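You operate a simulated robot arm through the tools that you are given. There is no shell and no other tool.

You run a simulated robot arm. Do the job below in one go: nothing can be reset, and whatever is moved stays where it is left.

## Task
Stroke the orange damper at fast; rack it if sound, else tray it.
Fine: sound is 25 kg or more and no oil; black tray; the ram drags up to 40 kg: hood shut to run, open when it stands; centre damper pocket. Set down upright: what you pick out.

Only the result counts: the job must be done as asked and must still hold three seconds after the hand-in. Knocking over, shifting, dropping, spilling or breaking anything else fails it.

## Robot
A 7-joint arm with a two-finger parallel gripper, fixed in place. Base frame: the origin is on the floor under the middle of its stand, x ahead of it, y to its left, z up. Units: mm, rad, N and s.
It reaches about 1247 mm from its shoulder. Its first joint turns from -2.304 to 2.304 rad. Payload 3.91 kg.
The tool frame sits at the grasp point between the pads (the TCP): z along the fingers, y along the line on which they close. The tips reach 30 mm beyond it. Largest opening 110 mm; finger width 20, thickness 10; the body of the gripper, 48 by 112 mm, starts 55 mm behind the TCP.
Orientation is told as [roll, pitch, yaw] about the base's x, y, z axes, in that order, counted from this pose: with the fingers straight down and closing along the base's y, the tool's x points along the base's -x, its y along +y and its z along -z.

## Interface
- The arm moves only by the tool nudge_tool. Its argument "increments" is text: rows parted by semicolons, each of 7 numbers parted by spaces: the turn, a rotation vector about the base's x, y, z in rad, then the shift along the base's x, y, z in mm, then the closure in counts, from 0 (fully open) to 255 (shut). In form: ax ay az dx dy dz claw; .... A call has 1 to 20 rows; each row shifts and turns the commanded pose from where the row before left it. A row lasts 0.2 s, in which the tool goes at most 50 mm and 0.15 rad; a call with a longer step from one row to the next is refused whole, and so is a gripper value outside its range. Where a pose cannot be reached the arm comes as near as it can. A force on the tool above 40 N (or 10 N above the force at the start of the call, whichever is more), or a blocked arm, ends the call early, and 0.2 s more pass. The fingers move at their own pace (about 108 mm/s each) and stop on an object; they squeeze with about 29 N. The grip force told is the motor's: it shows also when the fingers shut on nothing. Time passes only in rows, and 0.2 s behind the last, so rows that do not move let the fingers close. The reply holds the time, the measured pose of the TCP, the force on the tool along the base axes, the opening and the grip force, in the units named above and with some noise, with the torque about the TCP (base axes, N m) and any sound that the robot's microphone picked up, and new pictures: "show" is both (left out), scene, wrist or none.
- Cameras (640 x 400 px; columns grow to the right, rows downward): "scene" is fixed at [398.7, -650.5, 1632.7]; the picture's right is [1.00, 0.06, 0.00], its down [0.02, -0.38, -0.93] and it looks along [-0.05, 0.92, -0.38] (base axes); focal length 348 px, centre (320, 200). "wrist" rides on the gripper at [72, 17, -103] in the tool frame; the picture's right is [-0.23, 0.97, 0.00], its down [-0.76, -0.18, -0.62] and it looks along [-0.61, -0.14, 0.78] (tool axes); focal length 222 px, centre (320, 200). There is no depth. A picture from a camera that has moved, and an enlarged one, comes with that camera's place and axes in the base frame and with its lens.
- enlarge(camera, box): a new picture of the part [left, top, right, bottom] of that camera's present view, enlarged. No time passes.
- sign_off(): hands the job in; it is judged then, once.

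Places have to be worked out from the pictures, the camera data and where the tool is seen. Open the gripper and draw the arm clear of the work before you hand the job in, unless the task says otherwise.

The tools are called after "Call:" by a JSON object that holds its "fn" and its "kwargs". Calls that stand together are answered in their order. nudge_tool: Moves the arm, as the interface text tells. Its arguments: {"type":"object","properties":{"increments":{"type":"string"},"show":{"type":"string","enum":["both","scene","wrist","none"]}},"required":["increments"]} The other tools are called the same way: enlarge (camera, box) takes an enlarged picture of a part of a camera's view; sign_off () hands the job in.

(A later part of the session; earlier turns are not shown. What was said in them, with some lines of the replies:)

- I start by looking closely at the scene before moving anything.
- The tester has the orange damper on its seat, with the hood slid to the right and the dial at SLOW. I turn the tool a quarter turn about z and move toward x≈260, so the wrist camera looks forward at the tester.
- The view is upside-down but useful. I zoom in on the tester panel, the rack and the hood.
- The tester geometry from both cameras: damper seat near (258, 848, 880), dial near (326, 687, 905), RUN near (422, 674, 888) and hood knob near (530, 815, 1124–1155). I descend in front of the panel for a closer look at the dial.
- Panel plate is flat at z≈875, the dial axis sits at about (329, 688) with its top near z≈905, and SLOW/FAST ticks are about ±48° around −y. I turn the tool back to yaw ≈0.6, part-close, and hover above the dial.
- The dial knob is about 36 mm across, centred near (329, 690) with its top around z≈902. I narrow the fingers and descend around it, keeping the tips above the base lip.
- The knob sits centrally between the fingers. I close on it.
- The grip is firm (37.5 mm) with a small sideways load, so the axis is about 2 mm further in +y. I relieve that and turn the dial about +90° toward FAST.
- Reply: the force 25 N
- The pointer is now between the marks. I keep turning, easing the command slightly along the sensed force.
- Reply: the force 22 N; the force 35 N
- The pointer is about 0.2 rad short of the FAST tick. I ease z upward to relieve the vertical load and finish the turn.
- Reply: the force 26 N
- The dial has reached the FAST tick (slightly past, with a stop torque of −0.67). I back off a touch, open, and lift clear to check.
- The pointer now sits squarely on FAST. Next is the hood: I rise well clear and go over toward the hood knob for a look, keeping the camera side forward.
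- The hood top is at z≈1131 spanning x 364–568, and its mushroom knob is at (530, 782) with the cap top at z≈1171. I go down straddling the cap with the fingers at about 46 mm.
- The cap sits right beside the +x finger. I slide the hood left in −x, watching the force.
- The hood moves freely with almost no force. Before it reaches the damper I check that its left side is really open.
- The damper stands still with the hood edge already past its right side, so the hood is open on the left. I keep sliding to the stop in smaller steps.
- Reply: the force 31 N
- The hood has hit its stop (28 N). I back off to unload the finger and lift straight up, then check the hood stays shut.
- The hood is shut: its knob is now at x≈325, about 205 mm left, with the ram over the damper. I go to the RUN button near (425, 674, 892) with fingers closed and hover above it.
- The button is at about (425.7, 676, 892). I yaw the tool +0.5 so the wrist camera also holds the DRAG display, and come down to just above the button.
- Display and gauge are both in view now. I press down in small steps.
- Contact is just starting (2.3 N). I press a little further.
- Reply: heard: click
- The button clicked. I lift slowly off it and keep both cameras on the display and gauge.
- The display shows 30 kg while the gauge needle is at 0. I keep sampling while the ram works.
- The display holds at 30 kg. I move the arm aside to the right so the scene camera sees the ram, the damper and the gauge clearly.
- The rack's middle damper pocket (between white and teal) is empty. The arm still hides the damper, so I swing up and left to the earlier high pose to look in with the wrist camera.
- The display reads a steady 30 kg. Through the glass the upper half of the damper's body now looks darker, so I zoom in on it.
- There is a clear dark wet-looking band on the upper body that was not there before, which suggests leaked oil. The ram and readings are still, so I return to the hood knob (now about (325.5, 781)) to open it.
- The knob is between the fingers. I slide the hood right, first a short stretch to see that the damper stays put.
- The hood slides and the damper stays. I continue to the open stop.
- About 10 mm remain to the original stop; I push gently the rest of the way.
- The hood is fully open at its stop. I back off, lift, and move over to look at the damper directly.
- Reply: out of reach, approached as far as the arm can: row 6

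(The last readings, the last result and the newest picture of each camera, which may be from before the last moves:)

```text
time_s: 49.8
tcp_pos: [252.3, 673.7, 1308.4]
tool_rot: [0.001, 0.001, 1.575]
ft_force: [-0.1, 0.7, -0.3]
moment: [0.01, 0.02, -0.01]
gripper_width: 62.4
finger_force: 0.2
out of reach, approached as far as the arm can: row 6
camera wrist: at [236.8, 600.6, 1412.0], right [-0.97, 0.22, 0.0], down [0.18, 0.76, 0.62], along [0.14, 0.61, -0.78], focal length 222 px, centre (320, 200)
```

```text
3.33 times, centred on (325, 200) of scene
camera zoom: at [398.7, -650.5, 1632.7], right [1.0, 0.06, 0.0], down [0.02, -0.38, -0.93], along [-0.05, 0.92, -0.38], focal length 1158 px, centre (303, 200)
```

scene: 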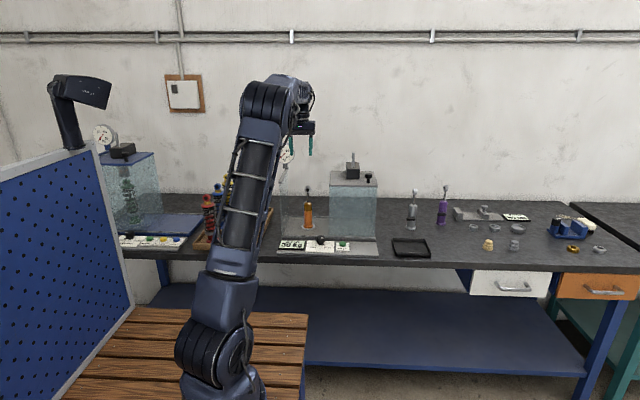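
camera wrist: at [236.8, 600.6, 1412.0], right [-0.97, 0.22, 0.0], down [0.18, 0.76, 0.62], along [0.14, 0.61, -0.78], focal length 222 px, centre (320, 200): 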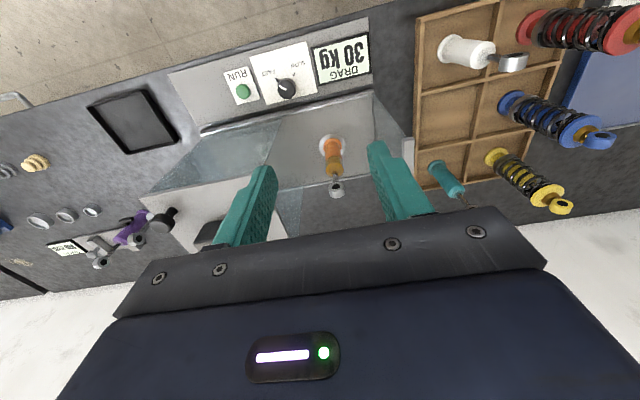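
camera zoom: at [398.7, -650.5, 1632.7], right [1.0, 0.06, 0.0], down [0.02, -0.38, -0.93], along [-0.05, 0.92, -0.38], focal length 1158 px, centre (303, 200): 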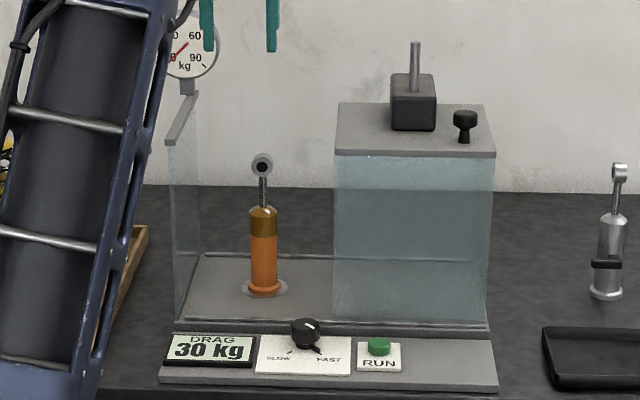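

Oil is plain to see now on the upper body, so despite 30 kg the damper is not sound and goes to the black tray. Its eye is at about (261, 850, 1068); I hover over it to grip the dry eye from above.

Call:
{"fn": "nudge_tool", "kwargs": {"increments": "0 0 0 1.7 35 -21 110; 0 0 0 1.7 35 -21 110; 0 0 0 1.7 35 -21 110; 0 0 0 1.7 35 -21 110; 0 0 0 1.7 35 -21 110; 0 0 0 0 0 -25 110; 0 0 0 0 0 -25 110", "show": "both"}}

Call:
{"fn": "enlarge", "kwargs": {"camera": "wrist", "box": [220, 60, 440, 230]}}

Call:
{"fn": "enlarge", "kwargs": {"camera": "scene", "box": [260, 130, 390, 250]}}

```text
time_s: 51.4
tcp_pos: [261.2, 847.6, 1151.3]
tool_rot: [-0.001, -0.001, 1.575]
ft_force: [0.1, 0.6, 0.2]
moment: [0.0, -0.02, 0.03]
gripper_width: 62.6
finger_force: 0.1
camera wrist: at [245.6, 774.4, 1256.4], right [-0.97, 0.22, 0.0], down [0.17, 0.76, 0.62], along [0.14, 0.61, -0.78], focal length 222 px, centre (320, 200)
```

scene: 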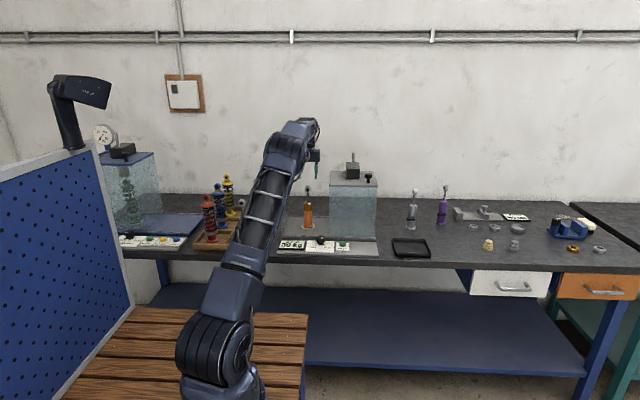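
wrist: 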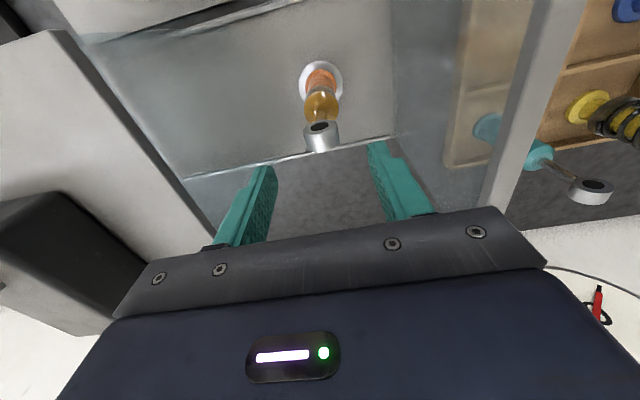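

```text
2.35 times, centred on (330, 145) of wrist
camera zoom: at [245.6, 774.4, 1256.4], right [-0.97, 0.22, 0.0], down [0.17, 0.76, 0.62], along [0.14, 0.61, -0.78], focal length 523 px, centre (296, 329)
```

zoom: 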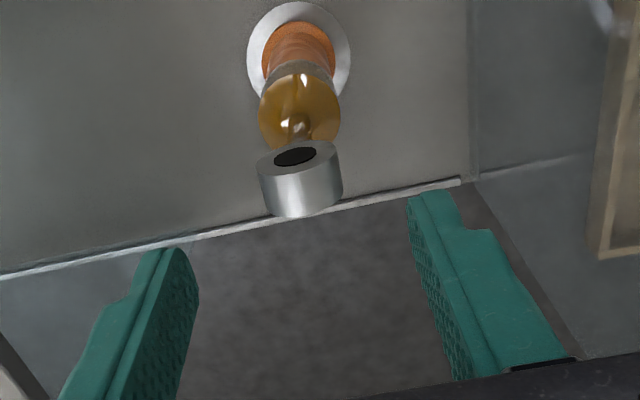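

```text
3.33 times, centred on (325, 190) of scene
camera zoom: at [398.7, -650.5, 1632.7], right [1.0, 0.06, 0.0], down [0.02, -0.38, -0.93], along [-0.05, 0.92, -0.38], focal length 1158 px, centre (303, 233)
```

zoom: 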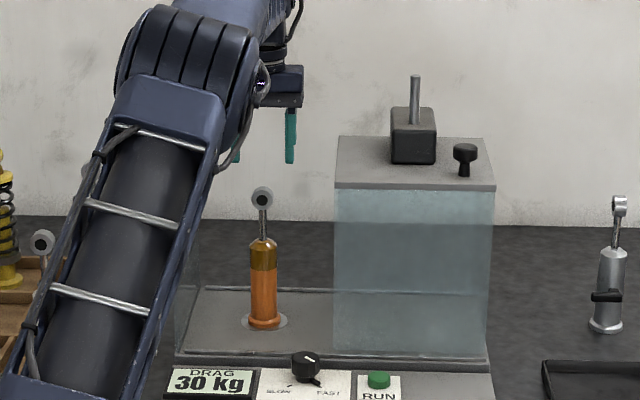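

The ring eye (≈32 mm across) is centred under the gripper at about (262, 849). I descend around it.

Call:
{"fn": "nudge_tool", "kwargs": {"increments": "0 0 0 0.4 0.8 -15 110; 0 0 0 0.4 0.7 -15 110; 0 0 0 0 0 -15 110; 0 0 0 0 0 -15 110; 0 0 0 0 0 -15 110; 0 0 0 0 0 -12 110", "show": "both"}}

Call:
{"fn": "enlarge", "kwargs": {"camera": "wrist", "box": [220, 80, 440, 250]}}

Call:
{"fn": "enlarge", "kwargs": {"camera": "scene", "box": [270, 150, 350, 240]}}

```text
time_s: 52.8
tcp_pos: [259.6, 851.4, 1064.8]
tool_rot: [0.0, -0.001, 1.575]
ft_force: [-0.7, 0.5, 0.0]
moment: [0.02, -0.01, 0.0]
gripper_width: 62.6
finger_force: 0.1
camera wrist: at [244.0, 777.7, 1168.8], right [-0.97, 0.22, 0.0], down [0.17, 0.76, 0.62], along [0.14, 0.61, -0.78], focal length 222 px, centre (320, 200)
```

scene: 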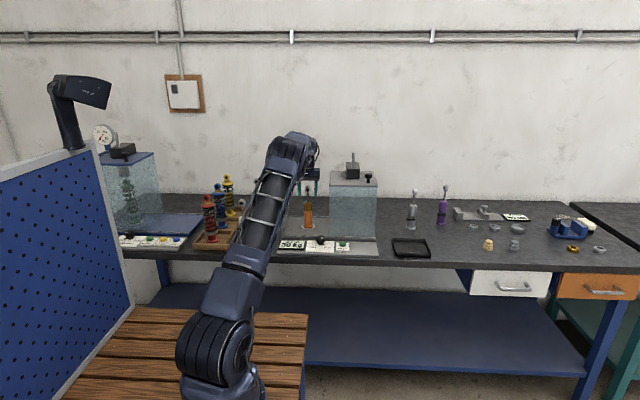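
wrist: 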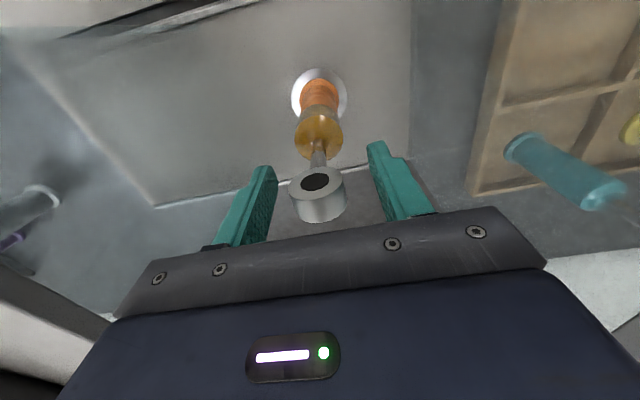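

```text
2.35 times, centred on (330, 165) of wrist
camera zoom: at [244.0, 777.7, 1168.8], right [-0.97, 0.22, 0.0], down [0.17, 0.76, 0.62], along [0.14, 0.61, -0.78], focal length 523 px, centre (296, 282)
```

zoom: 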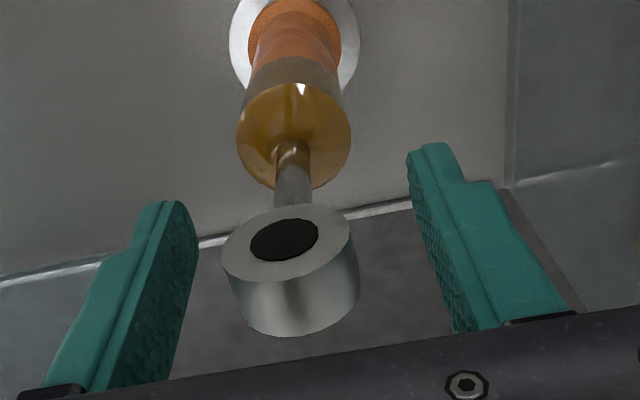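

```text
4.44 times, centred on (310, 195) of scene
camera zoom: at [398.7, -650.5, 1632.7], right [1.0, 0.06, 0.0], down [0.02, -0.38, -0.93], along [-0.05, 0.92, -0.38], focal length 1544 px, centre (364, 222)
```

zoom: 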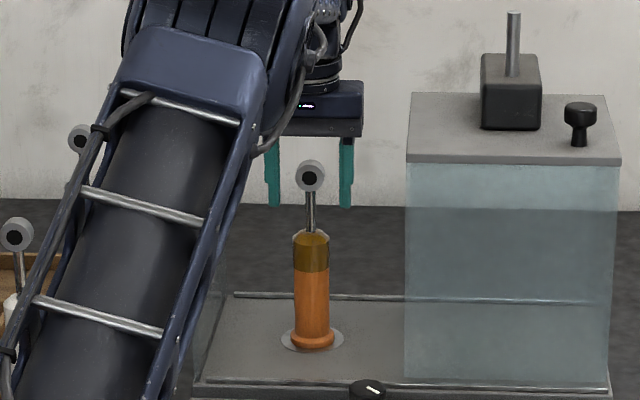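

The ring is level with the pads, about 3 mm toward +x of centre. I shift over and close on it.

Call:
{"fn": "nudge_tool", "kwargs": {"increments": "0 0 0 3 0 0 110; 0 0 0 0 0 0 160; 0 0 0 0 0 0 200; 0 0 0 0 0 0 255; 0 0 0 0 0 0 255", "show": "both"}}

Call:
{"fn": "enlarge", "kwargs": {"camera": "wrist", "box": [220, 80, 440, 250]}}

```text
time_s: 54.0
tcp_pos: [263.7, 849.2, 1065.3]
tool_rot: [0.0, 0.001, 1.572]
ft_force: [-2.5, 0.1, 4.1]
moment: [0.03, 0.39, 0.0]
gripper_width: 29.8
finger_force: 29.1
camera wrist: at [248.0, 776.4, 1169.2], right [-0.97, 0.22, 0.0], down [0.17, 0.76, 0.62], along [0.14, 0.61, -0.78], focal length 222 px, centre (320, 200)
```

scene: 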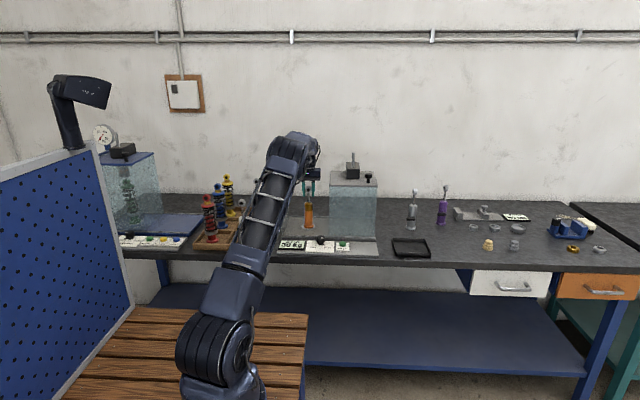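
wrist: 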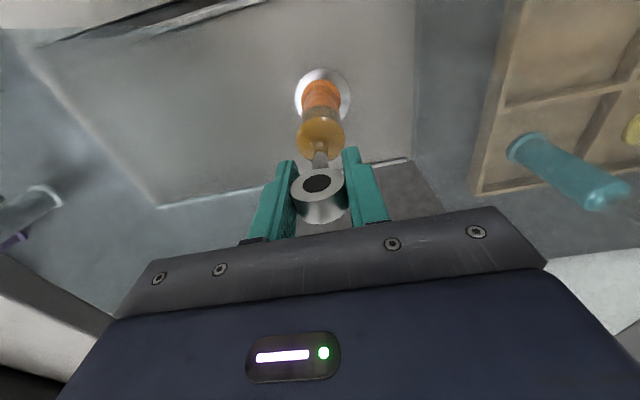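

```text
2.35 times, centred on (330, 165) of wrist
camera zoom: at [248.0, 776.4, 1169.2], right [-0.97, 0.22, 0.0], down [0.17, 0.76, 0.62], along [0.14, 0.61, -0.78], focal length 523 px, centre (296, 282)
```

zoom: 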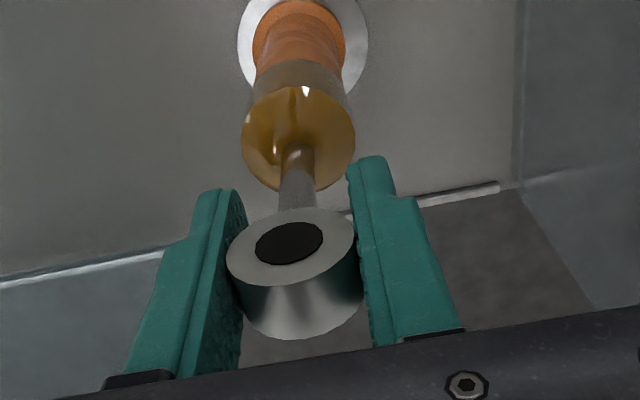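

The ring is gripped at 29.8 mm. I lift a little and check weight and hold.

Call:
{"fn": "nudge_tool", "kwargs": {"increments": "0 0 0 0 0 4 255; 0 0 0 0 0 6 255; 0 0 0 0 0 8 255; 0 0 0 0 0 10 255", "show": "both"}}

Call:
{"fn": "enlarge", "kwargs": {"camera": "scene", "box": [270, 150, 350, 240]}}

```text
time_s: 55.0
tcp_pos: [264.5, 848.0, 1092.3]
tool_rot: [-0.001, 0.003, 1.573]
ft_force: [0.1, 0.0, -4.6]
moment: [0.02, -0.02, -0.01]
gripper_width: 29.9
finger_force: 29.0
camera wrist: at [249.2, 776.1, 1197.1], right [-0.97, 0.22, 0.0], down [0.18, 0.76, 0.62], along [0.14, 0.61, -0.78], focal length 222 px, centre (320, 200)
```

scene: 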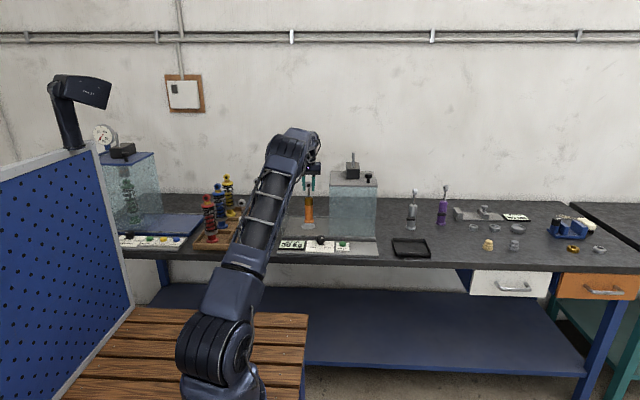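
wrist: 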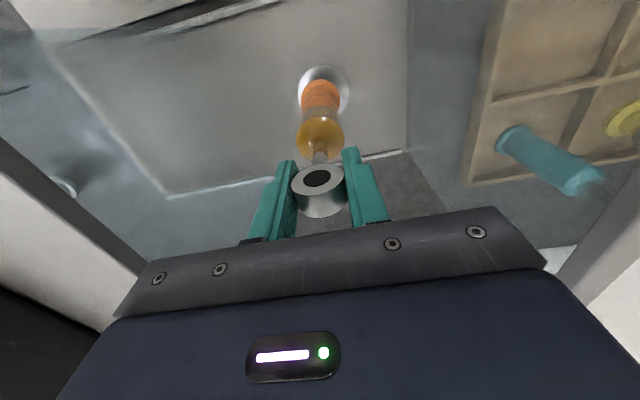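

```text
4.44 times, centred on (310, 195) of scene
camera zoom: at [398.7, -650.5, 1632.7], right [1.0, 0.06, 0.0], down [0.02, -0.38, -0.93], along [-0.05, 0.92, -0.38], focal length 1544 px, centre (364, 222)
```

zoom: 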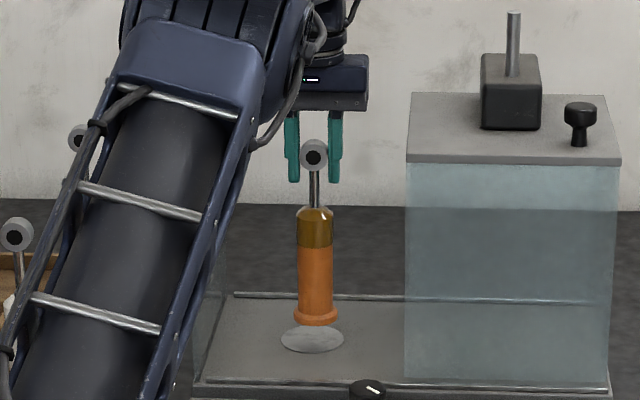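

Lifted cleanly (≈4.6 N, hanging straight). I raise it and draw it forward out of the tester.

Call:
{"fn": "nudge_tool", "kwargs": {"increments": "0 0 0 0 0 20 255; 0 0 0 0 0 30 255; 0 0 0 0 0 30 255; 0 0 0 0 0 25 255; 0 0 0 0 -15 5 255; 0 0 0 0 -30 0 255; 0 0 0 0 -35 0 255; 0 0 0 0 -35 0 255; 0 0 0 0 -35 0 255; 0 0 0 0 -30 0 255; 0 0 0 0 -15 0 255", "show": "both"}}

```text
time_s: 57.4
tcp_pos: [265.7, 655.9, 1200.7]
tool_rot: [0.0, 0.001, 1.573]
ft_force: [-0.4, -0.4, -5.0]
moment: [-0.01, 0.03, -0.01]
gripper_width: 29.8
finger_force: 29.0
camera wrist: at [250.4, 581.6, 1305.0], right [-0.97, 0.22, 0.0], down [0.18, 0.76, 0.62], along [0.14, 0.61, -0.78], focal length 222 px, centre (320, 200)
```

scene: 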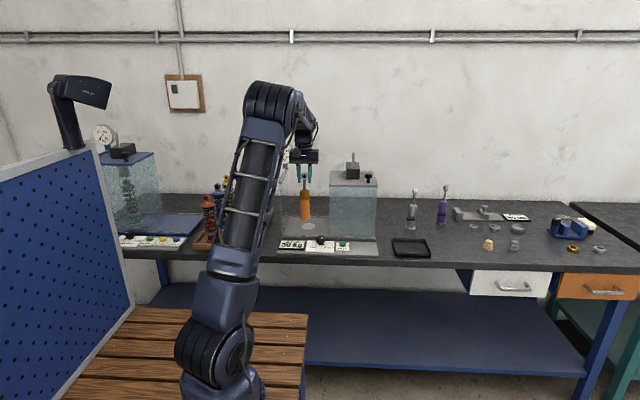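
wrist: 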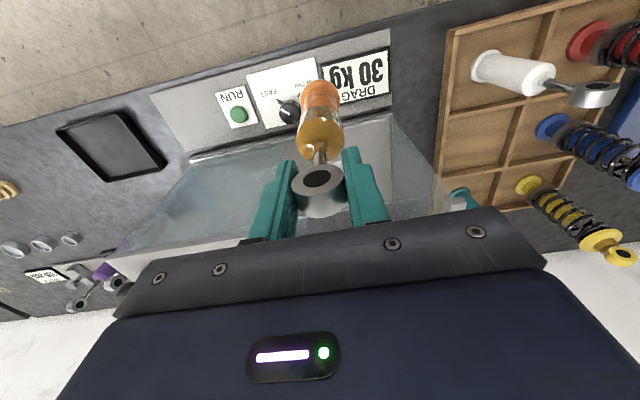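

Held well. Now I carry it in +x at this height in front of the tester toward the tray.

Call:
{"fn": "nudge_tool", "kwargs": {"increments": "0 0 0 20 0 0 255; 0 0 0 32 0 0 255; 0 0 0 36 0 0 255; 0 0 0 36 0 0 255; 0 0 0 36 0 0 255; 0 0 0 36 0 0 255; 0 0 0 36 0 0 255; 0 0 0 36 0 0 255; 0 0 0 36 0 0 255; 0 0 0 36 0 0 255; 0 0 0 36 0 0 255; 0 0 0 36 0 0 255; 0 0 0 22 0 0 255; 0 0 0 12 0 0 255", "show": "both"}}

Call:
{"fn": "enlarge", "kwargs": {"camera": "wrist", "box": [220, 0, 440, 200]}}

Call:
{"fn": "enlarge", "kwargs": {"camera": "scene", "box": [370, 150, 480, 270]}}

```text
time_s: 60.4
tcp_pos: [711.6, 653.1, 1201.7]
tool_rot: [0.001, 0.001, 1.575]
ft_force: [-1.1, 0.1, -3.7]
moment: [0.0, -0.02, -0.01]
gripper_width: 29.7
finger_force: 29.0
camera wrist: at [695.8, 580.3, 1306.4], right [-0.97, 0.22, 0.0], down [0.18, 0.76, 0.62], along [0.14, 0.61, -0.78], focal length 222 px, centre (320, 200)
```

scene: 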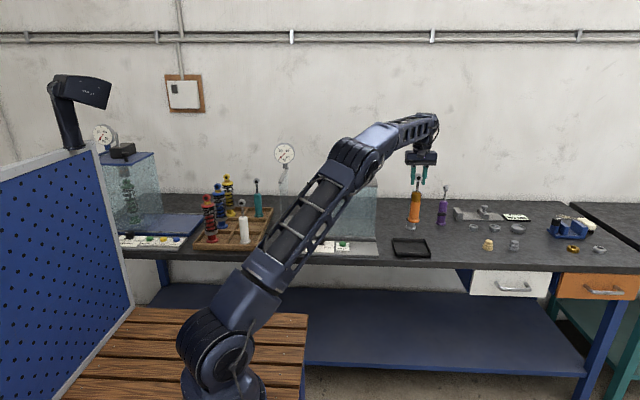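
wrist: 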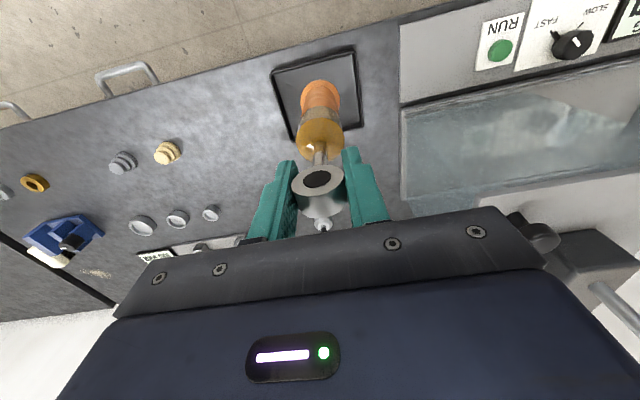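

```text
2.00 times, centred on (330, 100) of wrist
camera zoom: at [695.8, 580.3, 1306.4], right [-0.97, 0.22, 0.0], down [0.18, 0.76, 0.62], along [0.14, 0.61, -0.78], focal length 444 px, centre (300, 400)
```

zoom: 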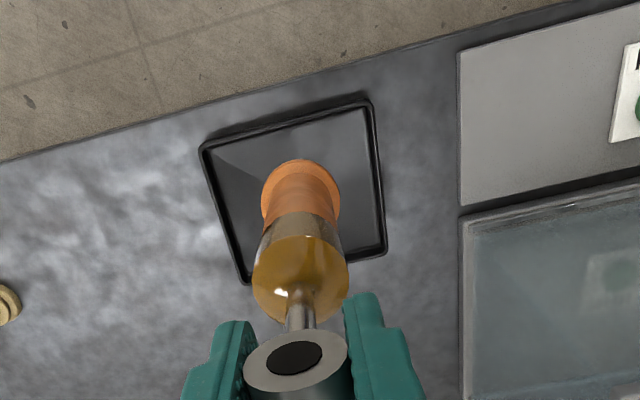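

```text
3.33 times, centred on (425, 210) of scene
camera zoom: at [398.7, -650.5, 1632.7], right [1.0, 0.06, 0.0], down [0.02, -0.38, -0.93], along [-0.05, 0.92, -0.38], focal length 1158 px, centre (-30, 167)
```

zoom: 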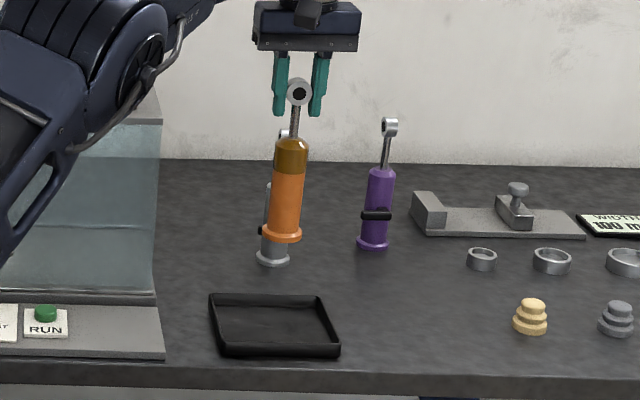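

The tray spans roughly x 648–790, y 622–746 with its rim near z≈883, so its centre is about (719, 684). I move over the centre and lower most of the way.

Call:
{"fn": "nudge_tool", "kwargs": {"increments": "0 0 0 4 15 0 255; 0 0 0 4 15 -10 255; 0 0 0 0 1 -20 255; 0 0 0 0 0 -25 255; 0 0 0 0 0 -25 255; 0 0 0 0 0 -20 255; 0 0 0 0 0 -12 255", "show": "both"}}

Call:
{"fn": "enlarge", "kwargs": {"camera": "wrist", "box": [220, 20, 440, 220]}}

Call:
{"fn": "enlarge", "kwargs": {"camera": "scene", "box": [370, 160, 470, 270]}}

```text
time_s: 62.0
tcp_pos: [718.3, 683.1, 1090.1]
tool_rot: [0.002, 0.0, 1.574]
ft_force: [0.1, -0.3, -2.9]
moment: [0.01, 0.0, -0.03]
gripper_width: 29.9
finger_force: 29.3
camera wrist: at [702.5, 611.1, 1193.4], right [-0.97, 0.22, 0.0], down [0.18, 0.76, 0.62], along [0.14, 0.61, -0.78], focal length 222 px, centre (320, 200)
```

scene: 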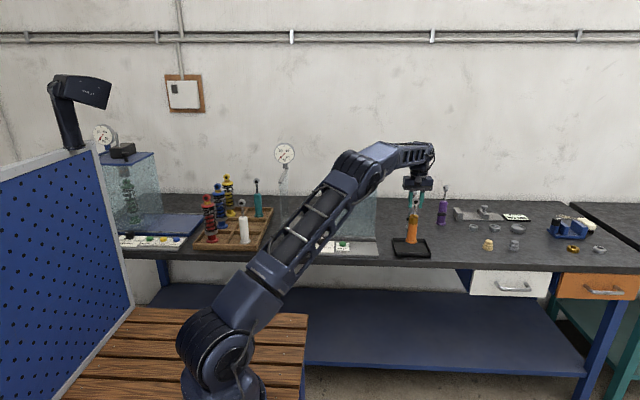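
wrist: 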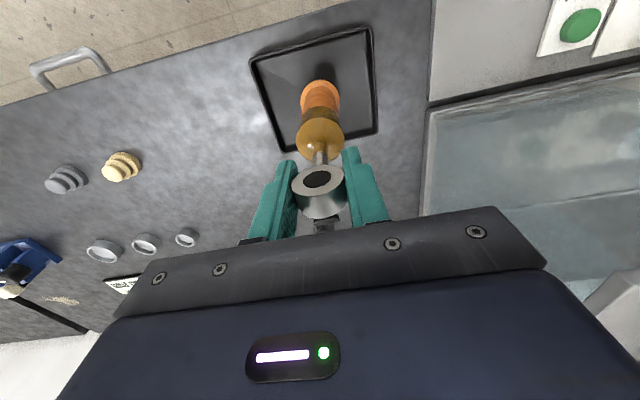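

```text
2.00 times, centred on (330, 120) of wrist
camera zoom: at [702.5, 611.1, 1193.4], right [-0.97, 0.22, 0.0], down [0.18, 0.76, 0.62], along [0.14, 0.61, -0.78], focal length 444 px, centre (300, 360)
```

zoom: 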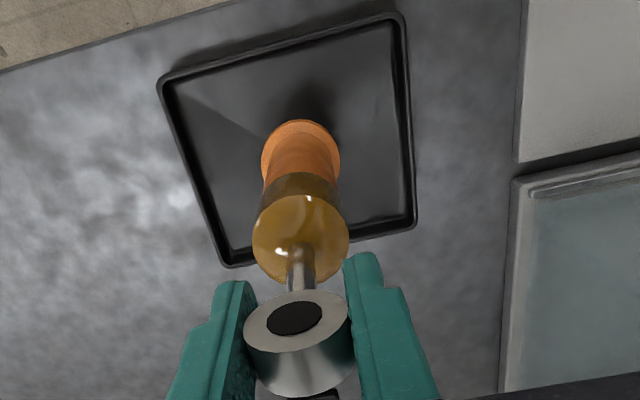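

```text
3.64 times, centred on (420, 215) of scene
camera zoom: at [398.7, -650.5, 1632.7], right [1.0, 0.06, 0.0], down [0.02, -0.38, -0.93], along [-0.05, 0.92, -0.38], focal length 1264 px, centre (-44, 146)
```

zoom: 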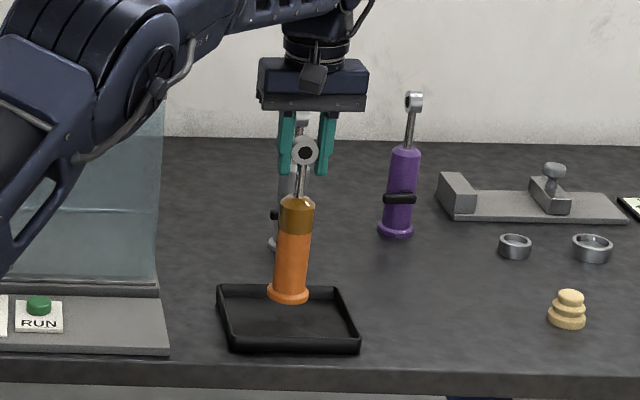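

It hangs over the tray centre. I lower in small steps, watching for the load to come off.

Call:
{"fn": "nudge_tool", "kwargs": {"increments": "0 0 0 0 0 -8 255; 0 0 0 0 0 -8 255; 0 0 0 0 0 -5 255; 0 0 0 0 0 -3 255", "show": "none"}}

Call:
{"fn": "nudge_tool", "kwargs": {"increments": "0 0 0 0 0 -2 255; 0 0 0 0 0 -2 255", "show": "scene"}}

Call:
{"fn": "enlarge", "kwargs": {"camera": "scene", "box": [370, 160, 470, 270]}}

```text
time_s: 63.0
tcp_pos: [719.0, 684.9, 1066.1]
tool_rot: [0.0, 0.0, 1.575]
ft_force: [0.2, -0.5, -4.6]
moment: [0.01, -0.01, 0.0]
gripper_width: 29.8
finger_force: 28.5
```

```text
time_s: 63.6
tcp_pos: [719.8, 686.8, 1062.2]
tool_rot: [0.0, 0.001, 1.573]
ft_force: [-0.3, 0.1, -4.6]
moment: [0.01, 0.02, 0.02]
gripper_width: 29.7
finger_force: 28.8
```

scene: 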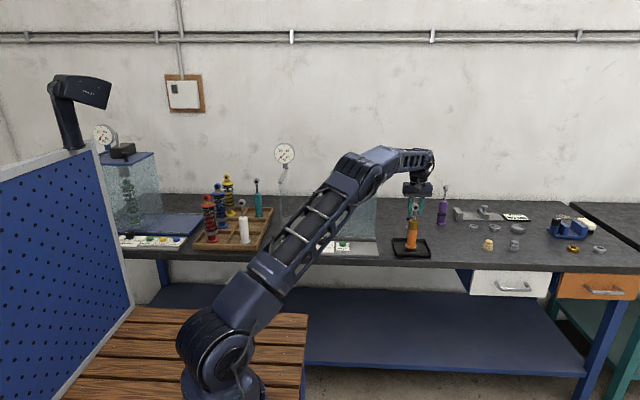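

```text
3.64 times, centred on (420, 215) of scene
camera zoom: at [398.7, -650.5, 1632.7], right [1.0, 0.06, 0.0], down [0.02, -0.38, -0.93], along [-0.05, 0.92, -0.38], focal length 1264 px, centre (-44, 146)
```

zoom: 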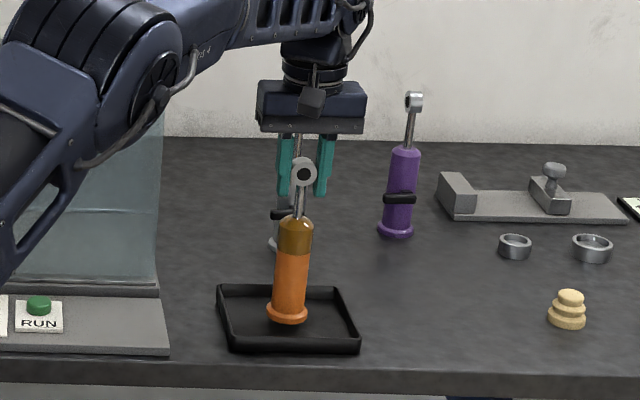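

Still hanging (−4.6 N). I go on in 2 mm steps.

Call:
{"fn": "nudge_tool", "kwargs": {"increments": "0 0 0 0 0 -2 255; 0 0 0 0 0 -1.5 255", "show": "none"}}

```text
time_s: 64.2
tcp_pos: [718.5, 684.8, 1058.6]
tool_rot: [-0.002, 0.001, 1.573]
ft_force: [0.5, -0.1, -4.0]
moment: [0.0, 0.02, 0.01]
gripper_width: 29.8
finger_force: 29.0
```

Call:
{"fn": "nudge_tool", "kwargs": {"increments": "0 0 0 0 0 -1.5 255; 0 0 0 0 0 -1.5 255", "show": "none"}}

```text
time_s: 64.8
tcp_pos: [717.5, 686.0, 1055.9]
tool_rot: [-0.001, 0.0, 1.574]
ft_force: [0.7, 0.7, -4.0]
moment: [0.0, 0.0, -0.03]
gripper_width: 29.9
finger_force: 28.8
```

Call:
{"fn": "nudge_tool", "kwargs": {"increments": "0 0 0 0 0 -1.5 255; 0 0 0 0 0 -1.5 255", "show": "none"}}

```text
time_s: 65.4
tcp_pos: [717.5, 683.2, 1053.7]
tool_rot: [0.0, 0.0, 1.574]
ft_force: [0.0, 0.4, -4.0]
moment: [0.0, 0.01, 0.03]
gripper_width: 29.7
finger_force: 29.3
```

Call:
{"fn": "nudge_tool", "kwargs": {"increments": "0 0 0 0 0 -1.5 255; 0 0 0 0 0 -1.5 255", "show": "both"}}

Call:
{"fn": "enlarge", "kwargs": {"camera": "scene", "box": [380, 190, 450, 270]}}

Call:
{"fn": "enlarge", "kwargs": {"camera": "wrist", "box": [220, 20, 440, 220]}}

```text
time_s: 66.0
tcp_pos: [717.4, 685.8, 1049.6]
tool_rot: [0.001, 0.001, 1.574]
ft_force: [0.5, 0.8, -4.6]
moment: [0.0, 0.02, 0.0]
gripper_width: 30.0
finger_force: 29.4
camera wrist: at [702.9, 612.8, 1153.7], right [-0.97, 0.22, 0.0], down [0.18, 0.76, 0.62], along [0.14, 0.61, -0.78], focal length 222 px, centre (320, 200)
```

scene: 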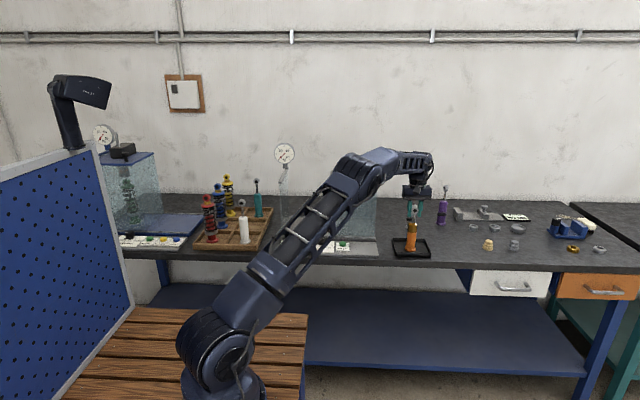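
wrist: 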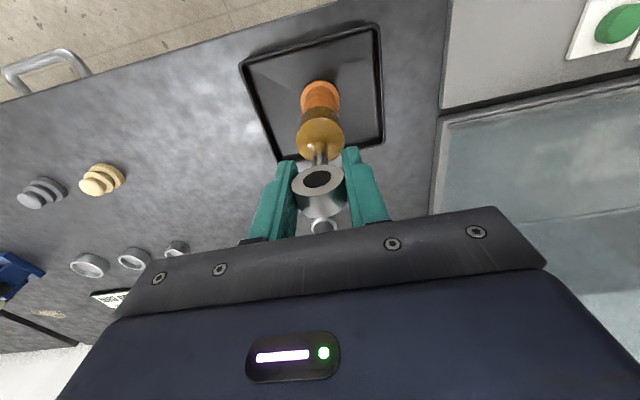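

```text
5.00 times, centred on (415, 230) of scene
camera zoom: at [398.7, -650.5, 1632.7], right [1.0, 0.06, 0.0], down [0.02, -0.38, -0.93], along [-0.05, 0.92, -0.38], focal length 1738 px, centre (-155, 50)
```

zoom: 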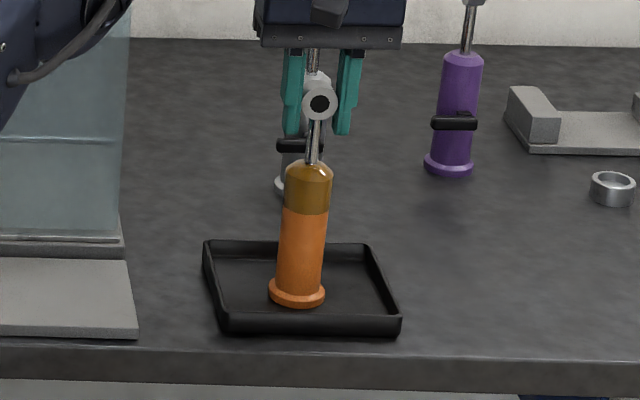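

```text
2.00 times, centred on (330, 120) of wrist
camera zoom: at [702.9, 612.8, 1153.7], right [-0.97, 0.22, 0.0], down [0.18, 0.76, 0.62], along [0.14, 0.61, -0.78], focal length 444 px, centre (300, 360)
```

zoom: 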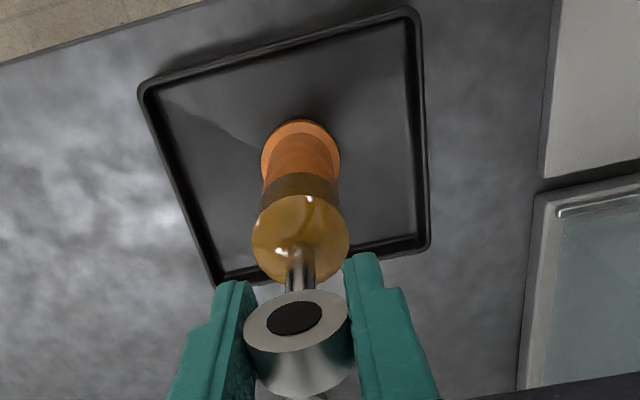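

It is still hanging with a visible gap to the tray floor. I keep lowering in small steps.

Call:
{"fn": "nudge_tool", "kwargs": {"increments": "0 0 0 0 0 -1.5 255; 0 0 0 0 0 -1.5 255", "show": "none"}}

Call:
{"fn": "nudge_tool", "kwargs": {"increments": "0 0 0 0 0 -1.5 255; 0 0 0 0 0 -1 255", "show": "none"}}

```text
time_s: 66.6
tcp_pos: [718.5, 685.7, 1048.5]
tool_rot: [-0.002, -0.001, 1.576]
ft_force: [-3.1, -3.9, 16.6]
moment: [-0.82, 0.49, 0.03]
gripper_width: 29.7
finger_force: 29.2
```

```text
time_s: 67.2
tcp_pos: [719.0, 685.4, 1044.1]
tool_rot: [0.0, 0.0, 1.574]
ft_force: [-0.2, 0.7, 19.4]
moment: [0.47, -0.09, 0.03]
gripper_width: 29.9
finger_force: 29.4
```

Contact: the load has reversed to about +19 N, so the damper is standing. I ease up slightly to unload and check that it is upright.

Call:
{"fn": "nudge_tool", "kwargs": {"increments": "0 0 0 0 0 1.5 255; 0 0 0 0 0 0 255", "show": "both"}}

Call:
{"fn": "enlarge", "kwargs": {"camera": "scene", "box": [380, 190, 450, 270]}}

Call:
{"fn": "enlarge", "kwargs": {"camera": "wrist", "box": [220, 20, 440, 220]}}

```text
time_s: 67.8
tcp_pos: [719.1, 685.1, 1043.2]
tool_rot: [0.002, 0.001, 1.575]
ft_force: [0.3, 2.3, 0.2]
moment: [0.31, 0.0, 0.02]
gripper_width: 30.0
finger_force: 28.8
camera wrist: at [703.3, 612.5, 1148.2], right [-0.97, 0.22, 0.0], down [0.18, 0.76, 0.62], along [0.14, 0.61, -0.78], focal length 222 px, centre (320, 200)
```

scene: 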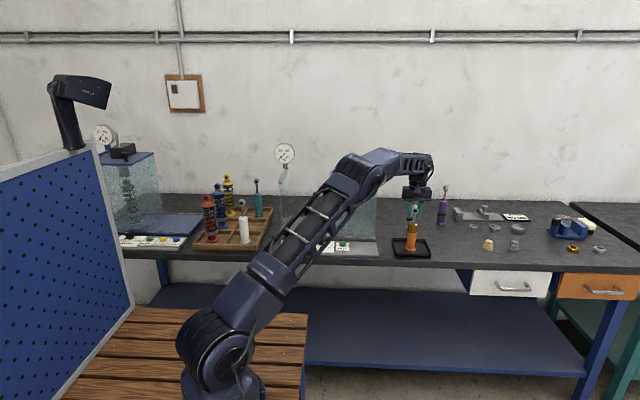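
wrist: 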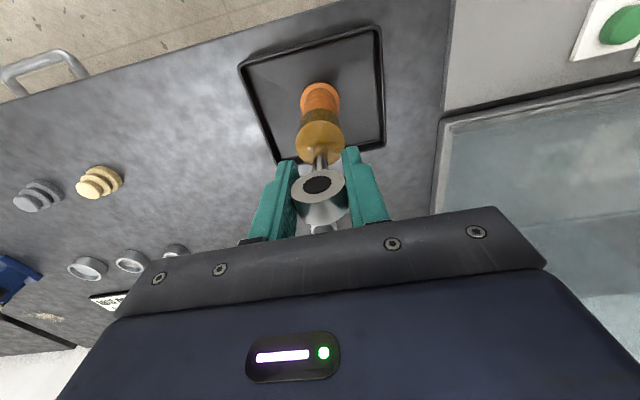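

```text
5.00 times, centred on (415, 230) of scene
camera zoom: at [398.7, -650.5, 1632.7], right [1.0, 0.06, 0.0], down [0.02, -0.38, -0.93], along [-0.05, 0.92, -0.38], focal length 1738 px, centre (-155, 50)
```

zoom: 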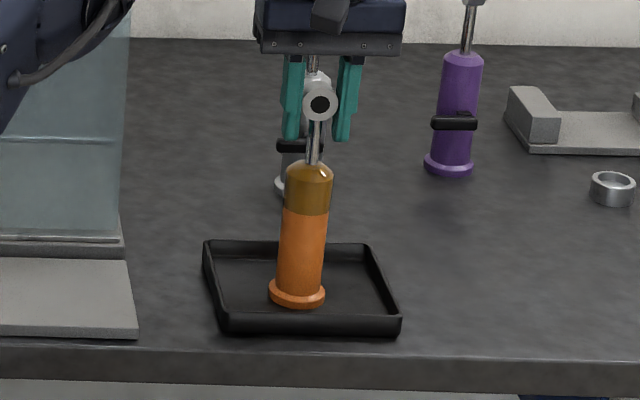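

```text
2.00 times, centred on (330, 120) of wrist
camera zoom: at [703.3, 612.5, 1148.2], right [-0.97, 0.22, 0.0], down [0.18, 0.76, 0.62], along [0.14, 0.61, -0.78], focal length 444 px, centre (300, 360)
```

zoom: 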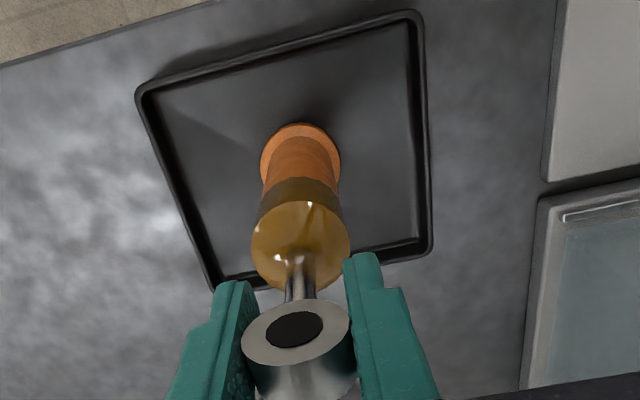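

The damper stands in the tray with the load off. I open the fingers gradually, staying in place.

Call:
{"fn": "nudge_tool", "kwargs": {"increments": "0 0 0 0 0 0 180; 0 0 0 0 0 0 170; 0 0 0 0 0 0 150; 0 0 0 0 0 0 120; 0 0 0 0 0 0 110", "show": "both"}}

Call:
{"fn": "enlarge", "kwargs": {"camera": "scene", "box": [380, 190, 450, 270]}}

Call:
{"fn": "enlarge", "kwargs": {"camera": "wrist", "box": [220, 20, 440, 220]}}

```text
time_s: 69.0
tcp_pos: [719.8, 685.3, 1046.7]
tool_rot: [0.0, 0.0, 1.575]
ft_force: [0.1, -0.4, -0.1]
moment: [0.0, 0.0, 0.03]
gripper_width: 62.7
finger_force: 0.0
camera wrist: at [703.3, 612.5, 1149.9], right [-0.97, 0.22, 0.0], down [0.18, 0.76, 0.62], along [0.14, 0.61, -0.78], focal length 222 px, centre (320, 200)
```

scene: 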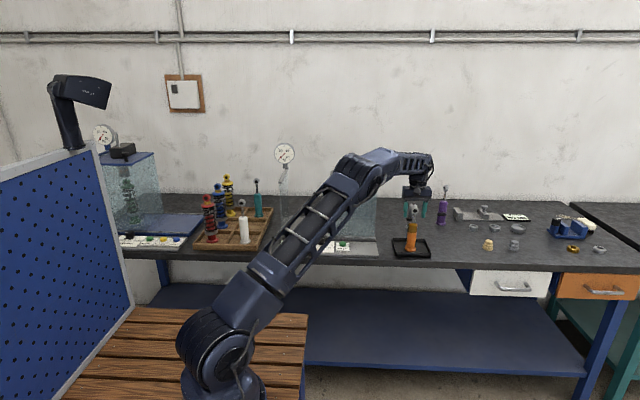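
wrist: 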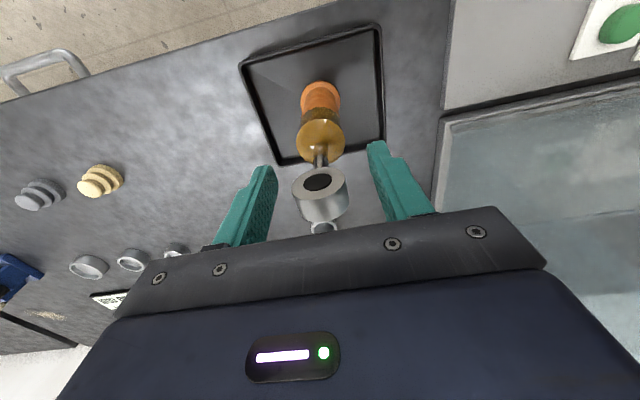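

```text
5.00 times, centred on (415, 230) of scene
camera zoom: at [398.7, -650.5, 1632.7], right [1.0, 0.06, 0.0], down [0.02, -0.38, -0.93], along [-0.05, 0.92, -0.38], focal length 1738 px, centre (-155, 50)
```

zoom: 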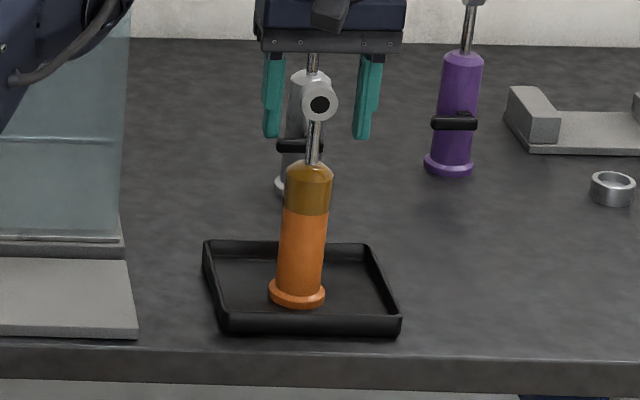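

```text
2.00 times, centred on (330, 120) of wrist
camera zoom: at [703.3, 612.5, 1149.9], right [-0.97, 0.22, 0.0], down [0.18, 0.76, 0.62], along [0.14, 0.61, -0.78], focal length 444 px, centre (300, 360)
```

zoom: 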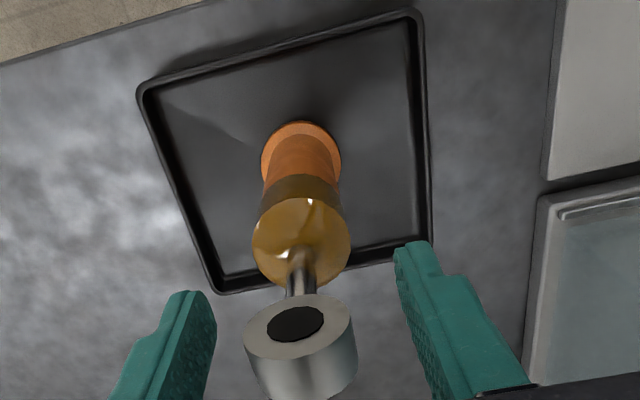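

It stands upright by itself in the tray. I lift straight up, then draw the arm back and away.

Call:
{"fn": "nudge_tool", "kwargs": {"increments": "0 0 0 0 0 10 110; 0 0 0 0 0 20 110; 0 0 0 0 0 30 110; 0 0 0 0 0 40 110; 0 0 0 0 0 40 80; 0 0 0 0 -10 40 0; 0 0 0 -20 -30 20 0; 0 0 0 -30 -30 10 0; 0 0 0 -35 -30 0 0; 0 0 0 -35 -20 0 0; 0 0 0 -35 -10 0 0; 0 0 0 -35 0 10 0; 0 0 0 -35 0 10 0; 0 0 0 -35 0 10 0; 0 0 0 -35 0 10 0; 0 0 0 -35 0 10 0", "show": "both"}}

Call:
{"fn": "enlarge", "kwargs": {"camera": "scene", "box": [370, 160, 480, 270]}}

Call:
{"fn": "enlarge", "kwargs": {"camera": "scene", "box": [190, 130, 390, 260]}}

```text
time_s: 72.4
tcp_pos: [388.8, 554.9, 1303.9]
tool_rot: [0.0, 0.001, 1.575]
ft_force: [0.7, -0.5, -0.4]
moment: [0.01, 0.07, 0.02]
gripper_width: 109.9
finger_force: 0.1
camera wrist: at [373.7, 482.5, 1407.8], right [-0.97, 0.22, 0.0], down [0.18, 0.76, 0.62], along [0.14, 0.61, -0.78], focal length 222 px, centre (320, 200)
```

scene: 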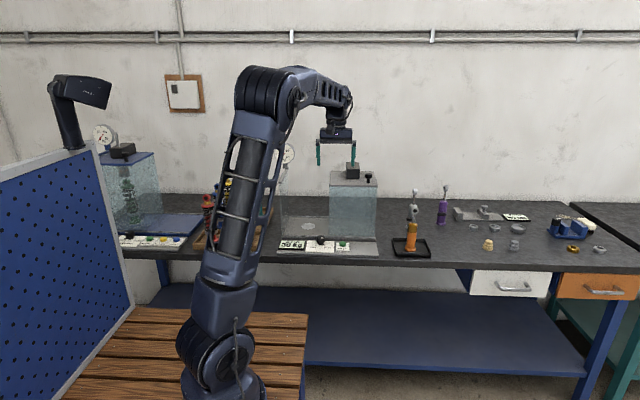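
wrist: 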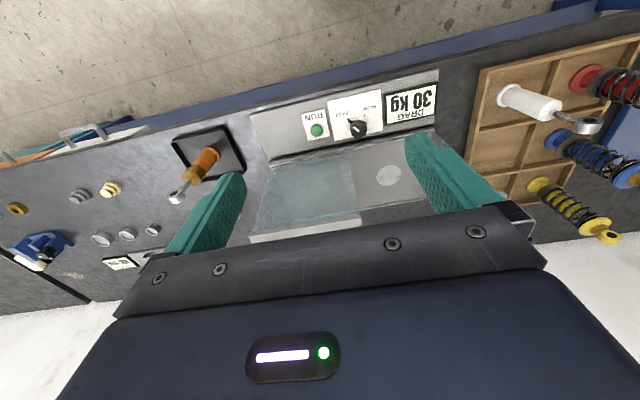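

```text
3.64 times, centred on (425, 215) of scene
camera zoom: at [398.7, -650.5, 1632.7], right [1.0, 0.06, 0.0], down [0.02, -0.38, -0.93], along [-0.05, 0.92, -0.38], focal length 1264 px, centre (-62, 146)
```

zoom: 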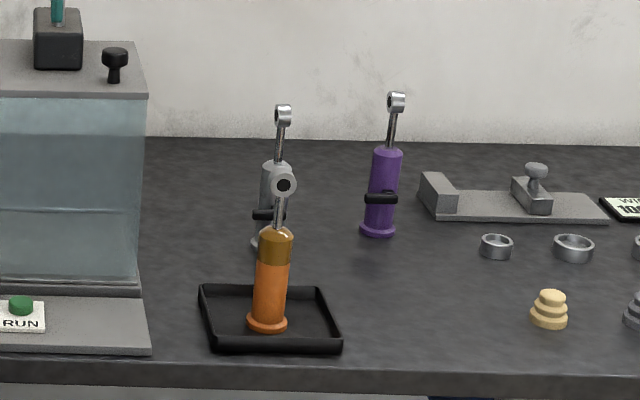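

```text
3.08 times, centred on (290, 195) of scene
camera zoom: at [398.7, -650.5, 1632.7], right [1.0, 0.06, 0.0], down [0.02, -0.38, -0.93], along [-0.05, 0.92, -0.38], focal length 1069 px, centre (412, 215)
```

zoom: 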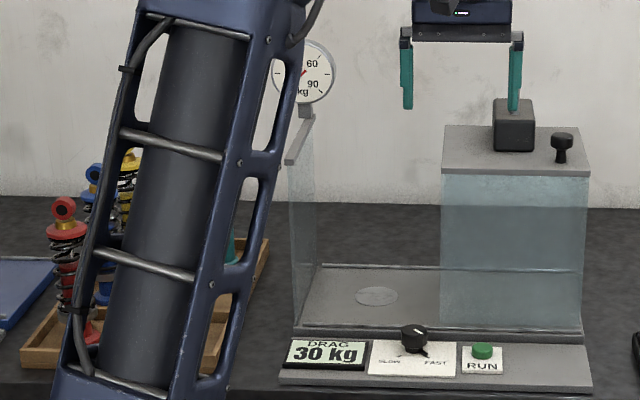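

The oil-leaking damper (30 kg, but wet with oil) stands upright in the black tray, the hood is open with the ram standing, the gripper is open and the arm is clear. I hand the job in.

Call:
{"fn": "sign_off", "kwargs": {}}

```text
The job is handed in.
```

I stroked the orange damper at FAST. It leaked oil, so it failed and now stands upright in the black tray.

- **Test:** I turned the dial from SLOW to FAST, slid the hood shut and pressed RUN. The drag display settled at 30 kg, which is above the 25 kg limit.
- **Gauge:** The round dial gauge read 0 kg every time I looked, so the 30 kg comes from the display alone. The oil decides the verdict either way.
- **Oil:** After the stroke the upper body had a dark wet band that was not there before. I confirmed it with the hood open.
- **After the run:** I opened the hood only once the ram was still. I then lifted the damper by its eye and set it down near the middle of the tray, where it stood on its own after release.

The centre rack pocket is still empty, and nothing else looked disturbed in the last pictures. The hood is open, the gripper is open and the arm is clear of the work.
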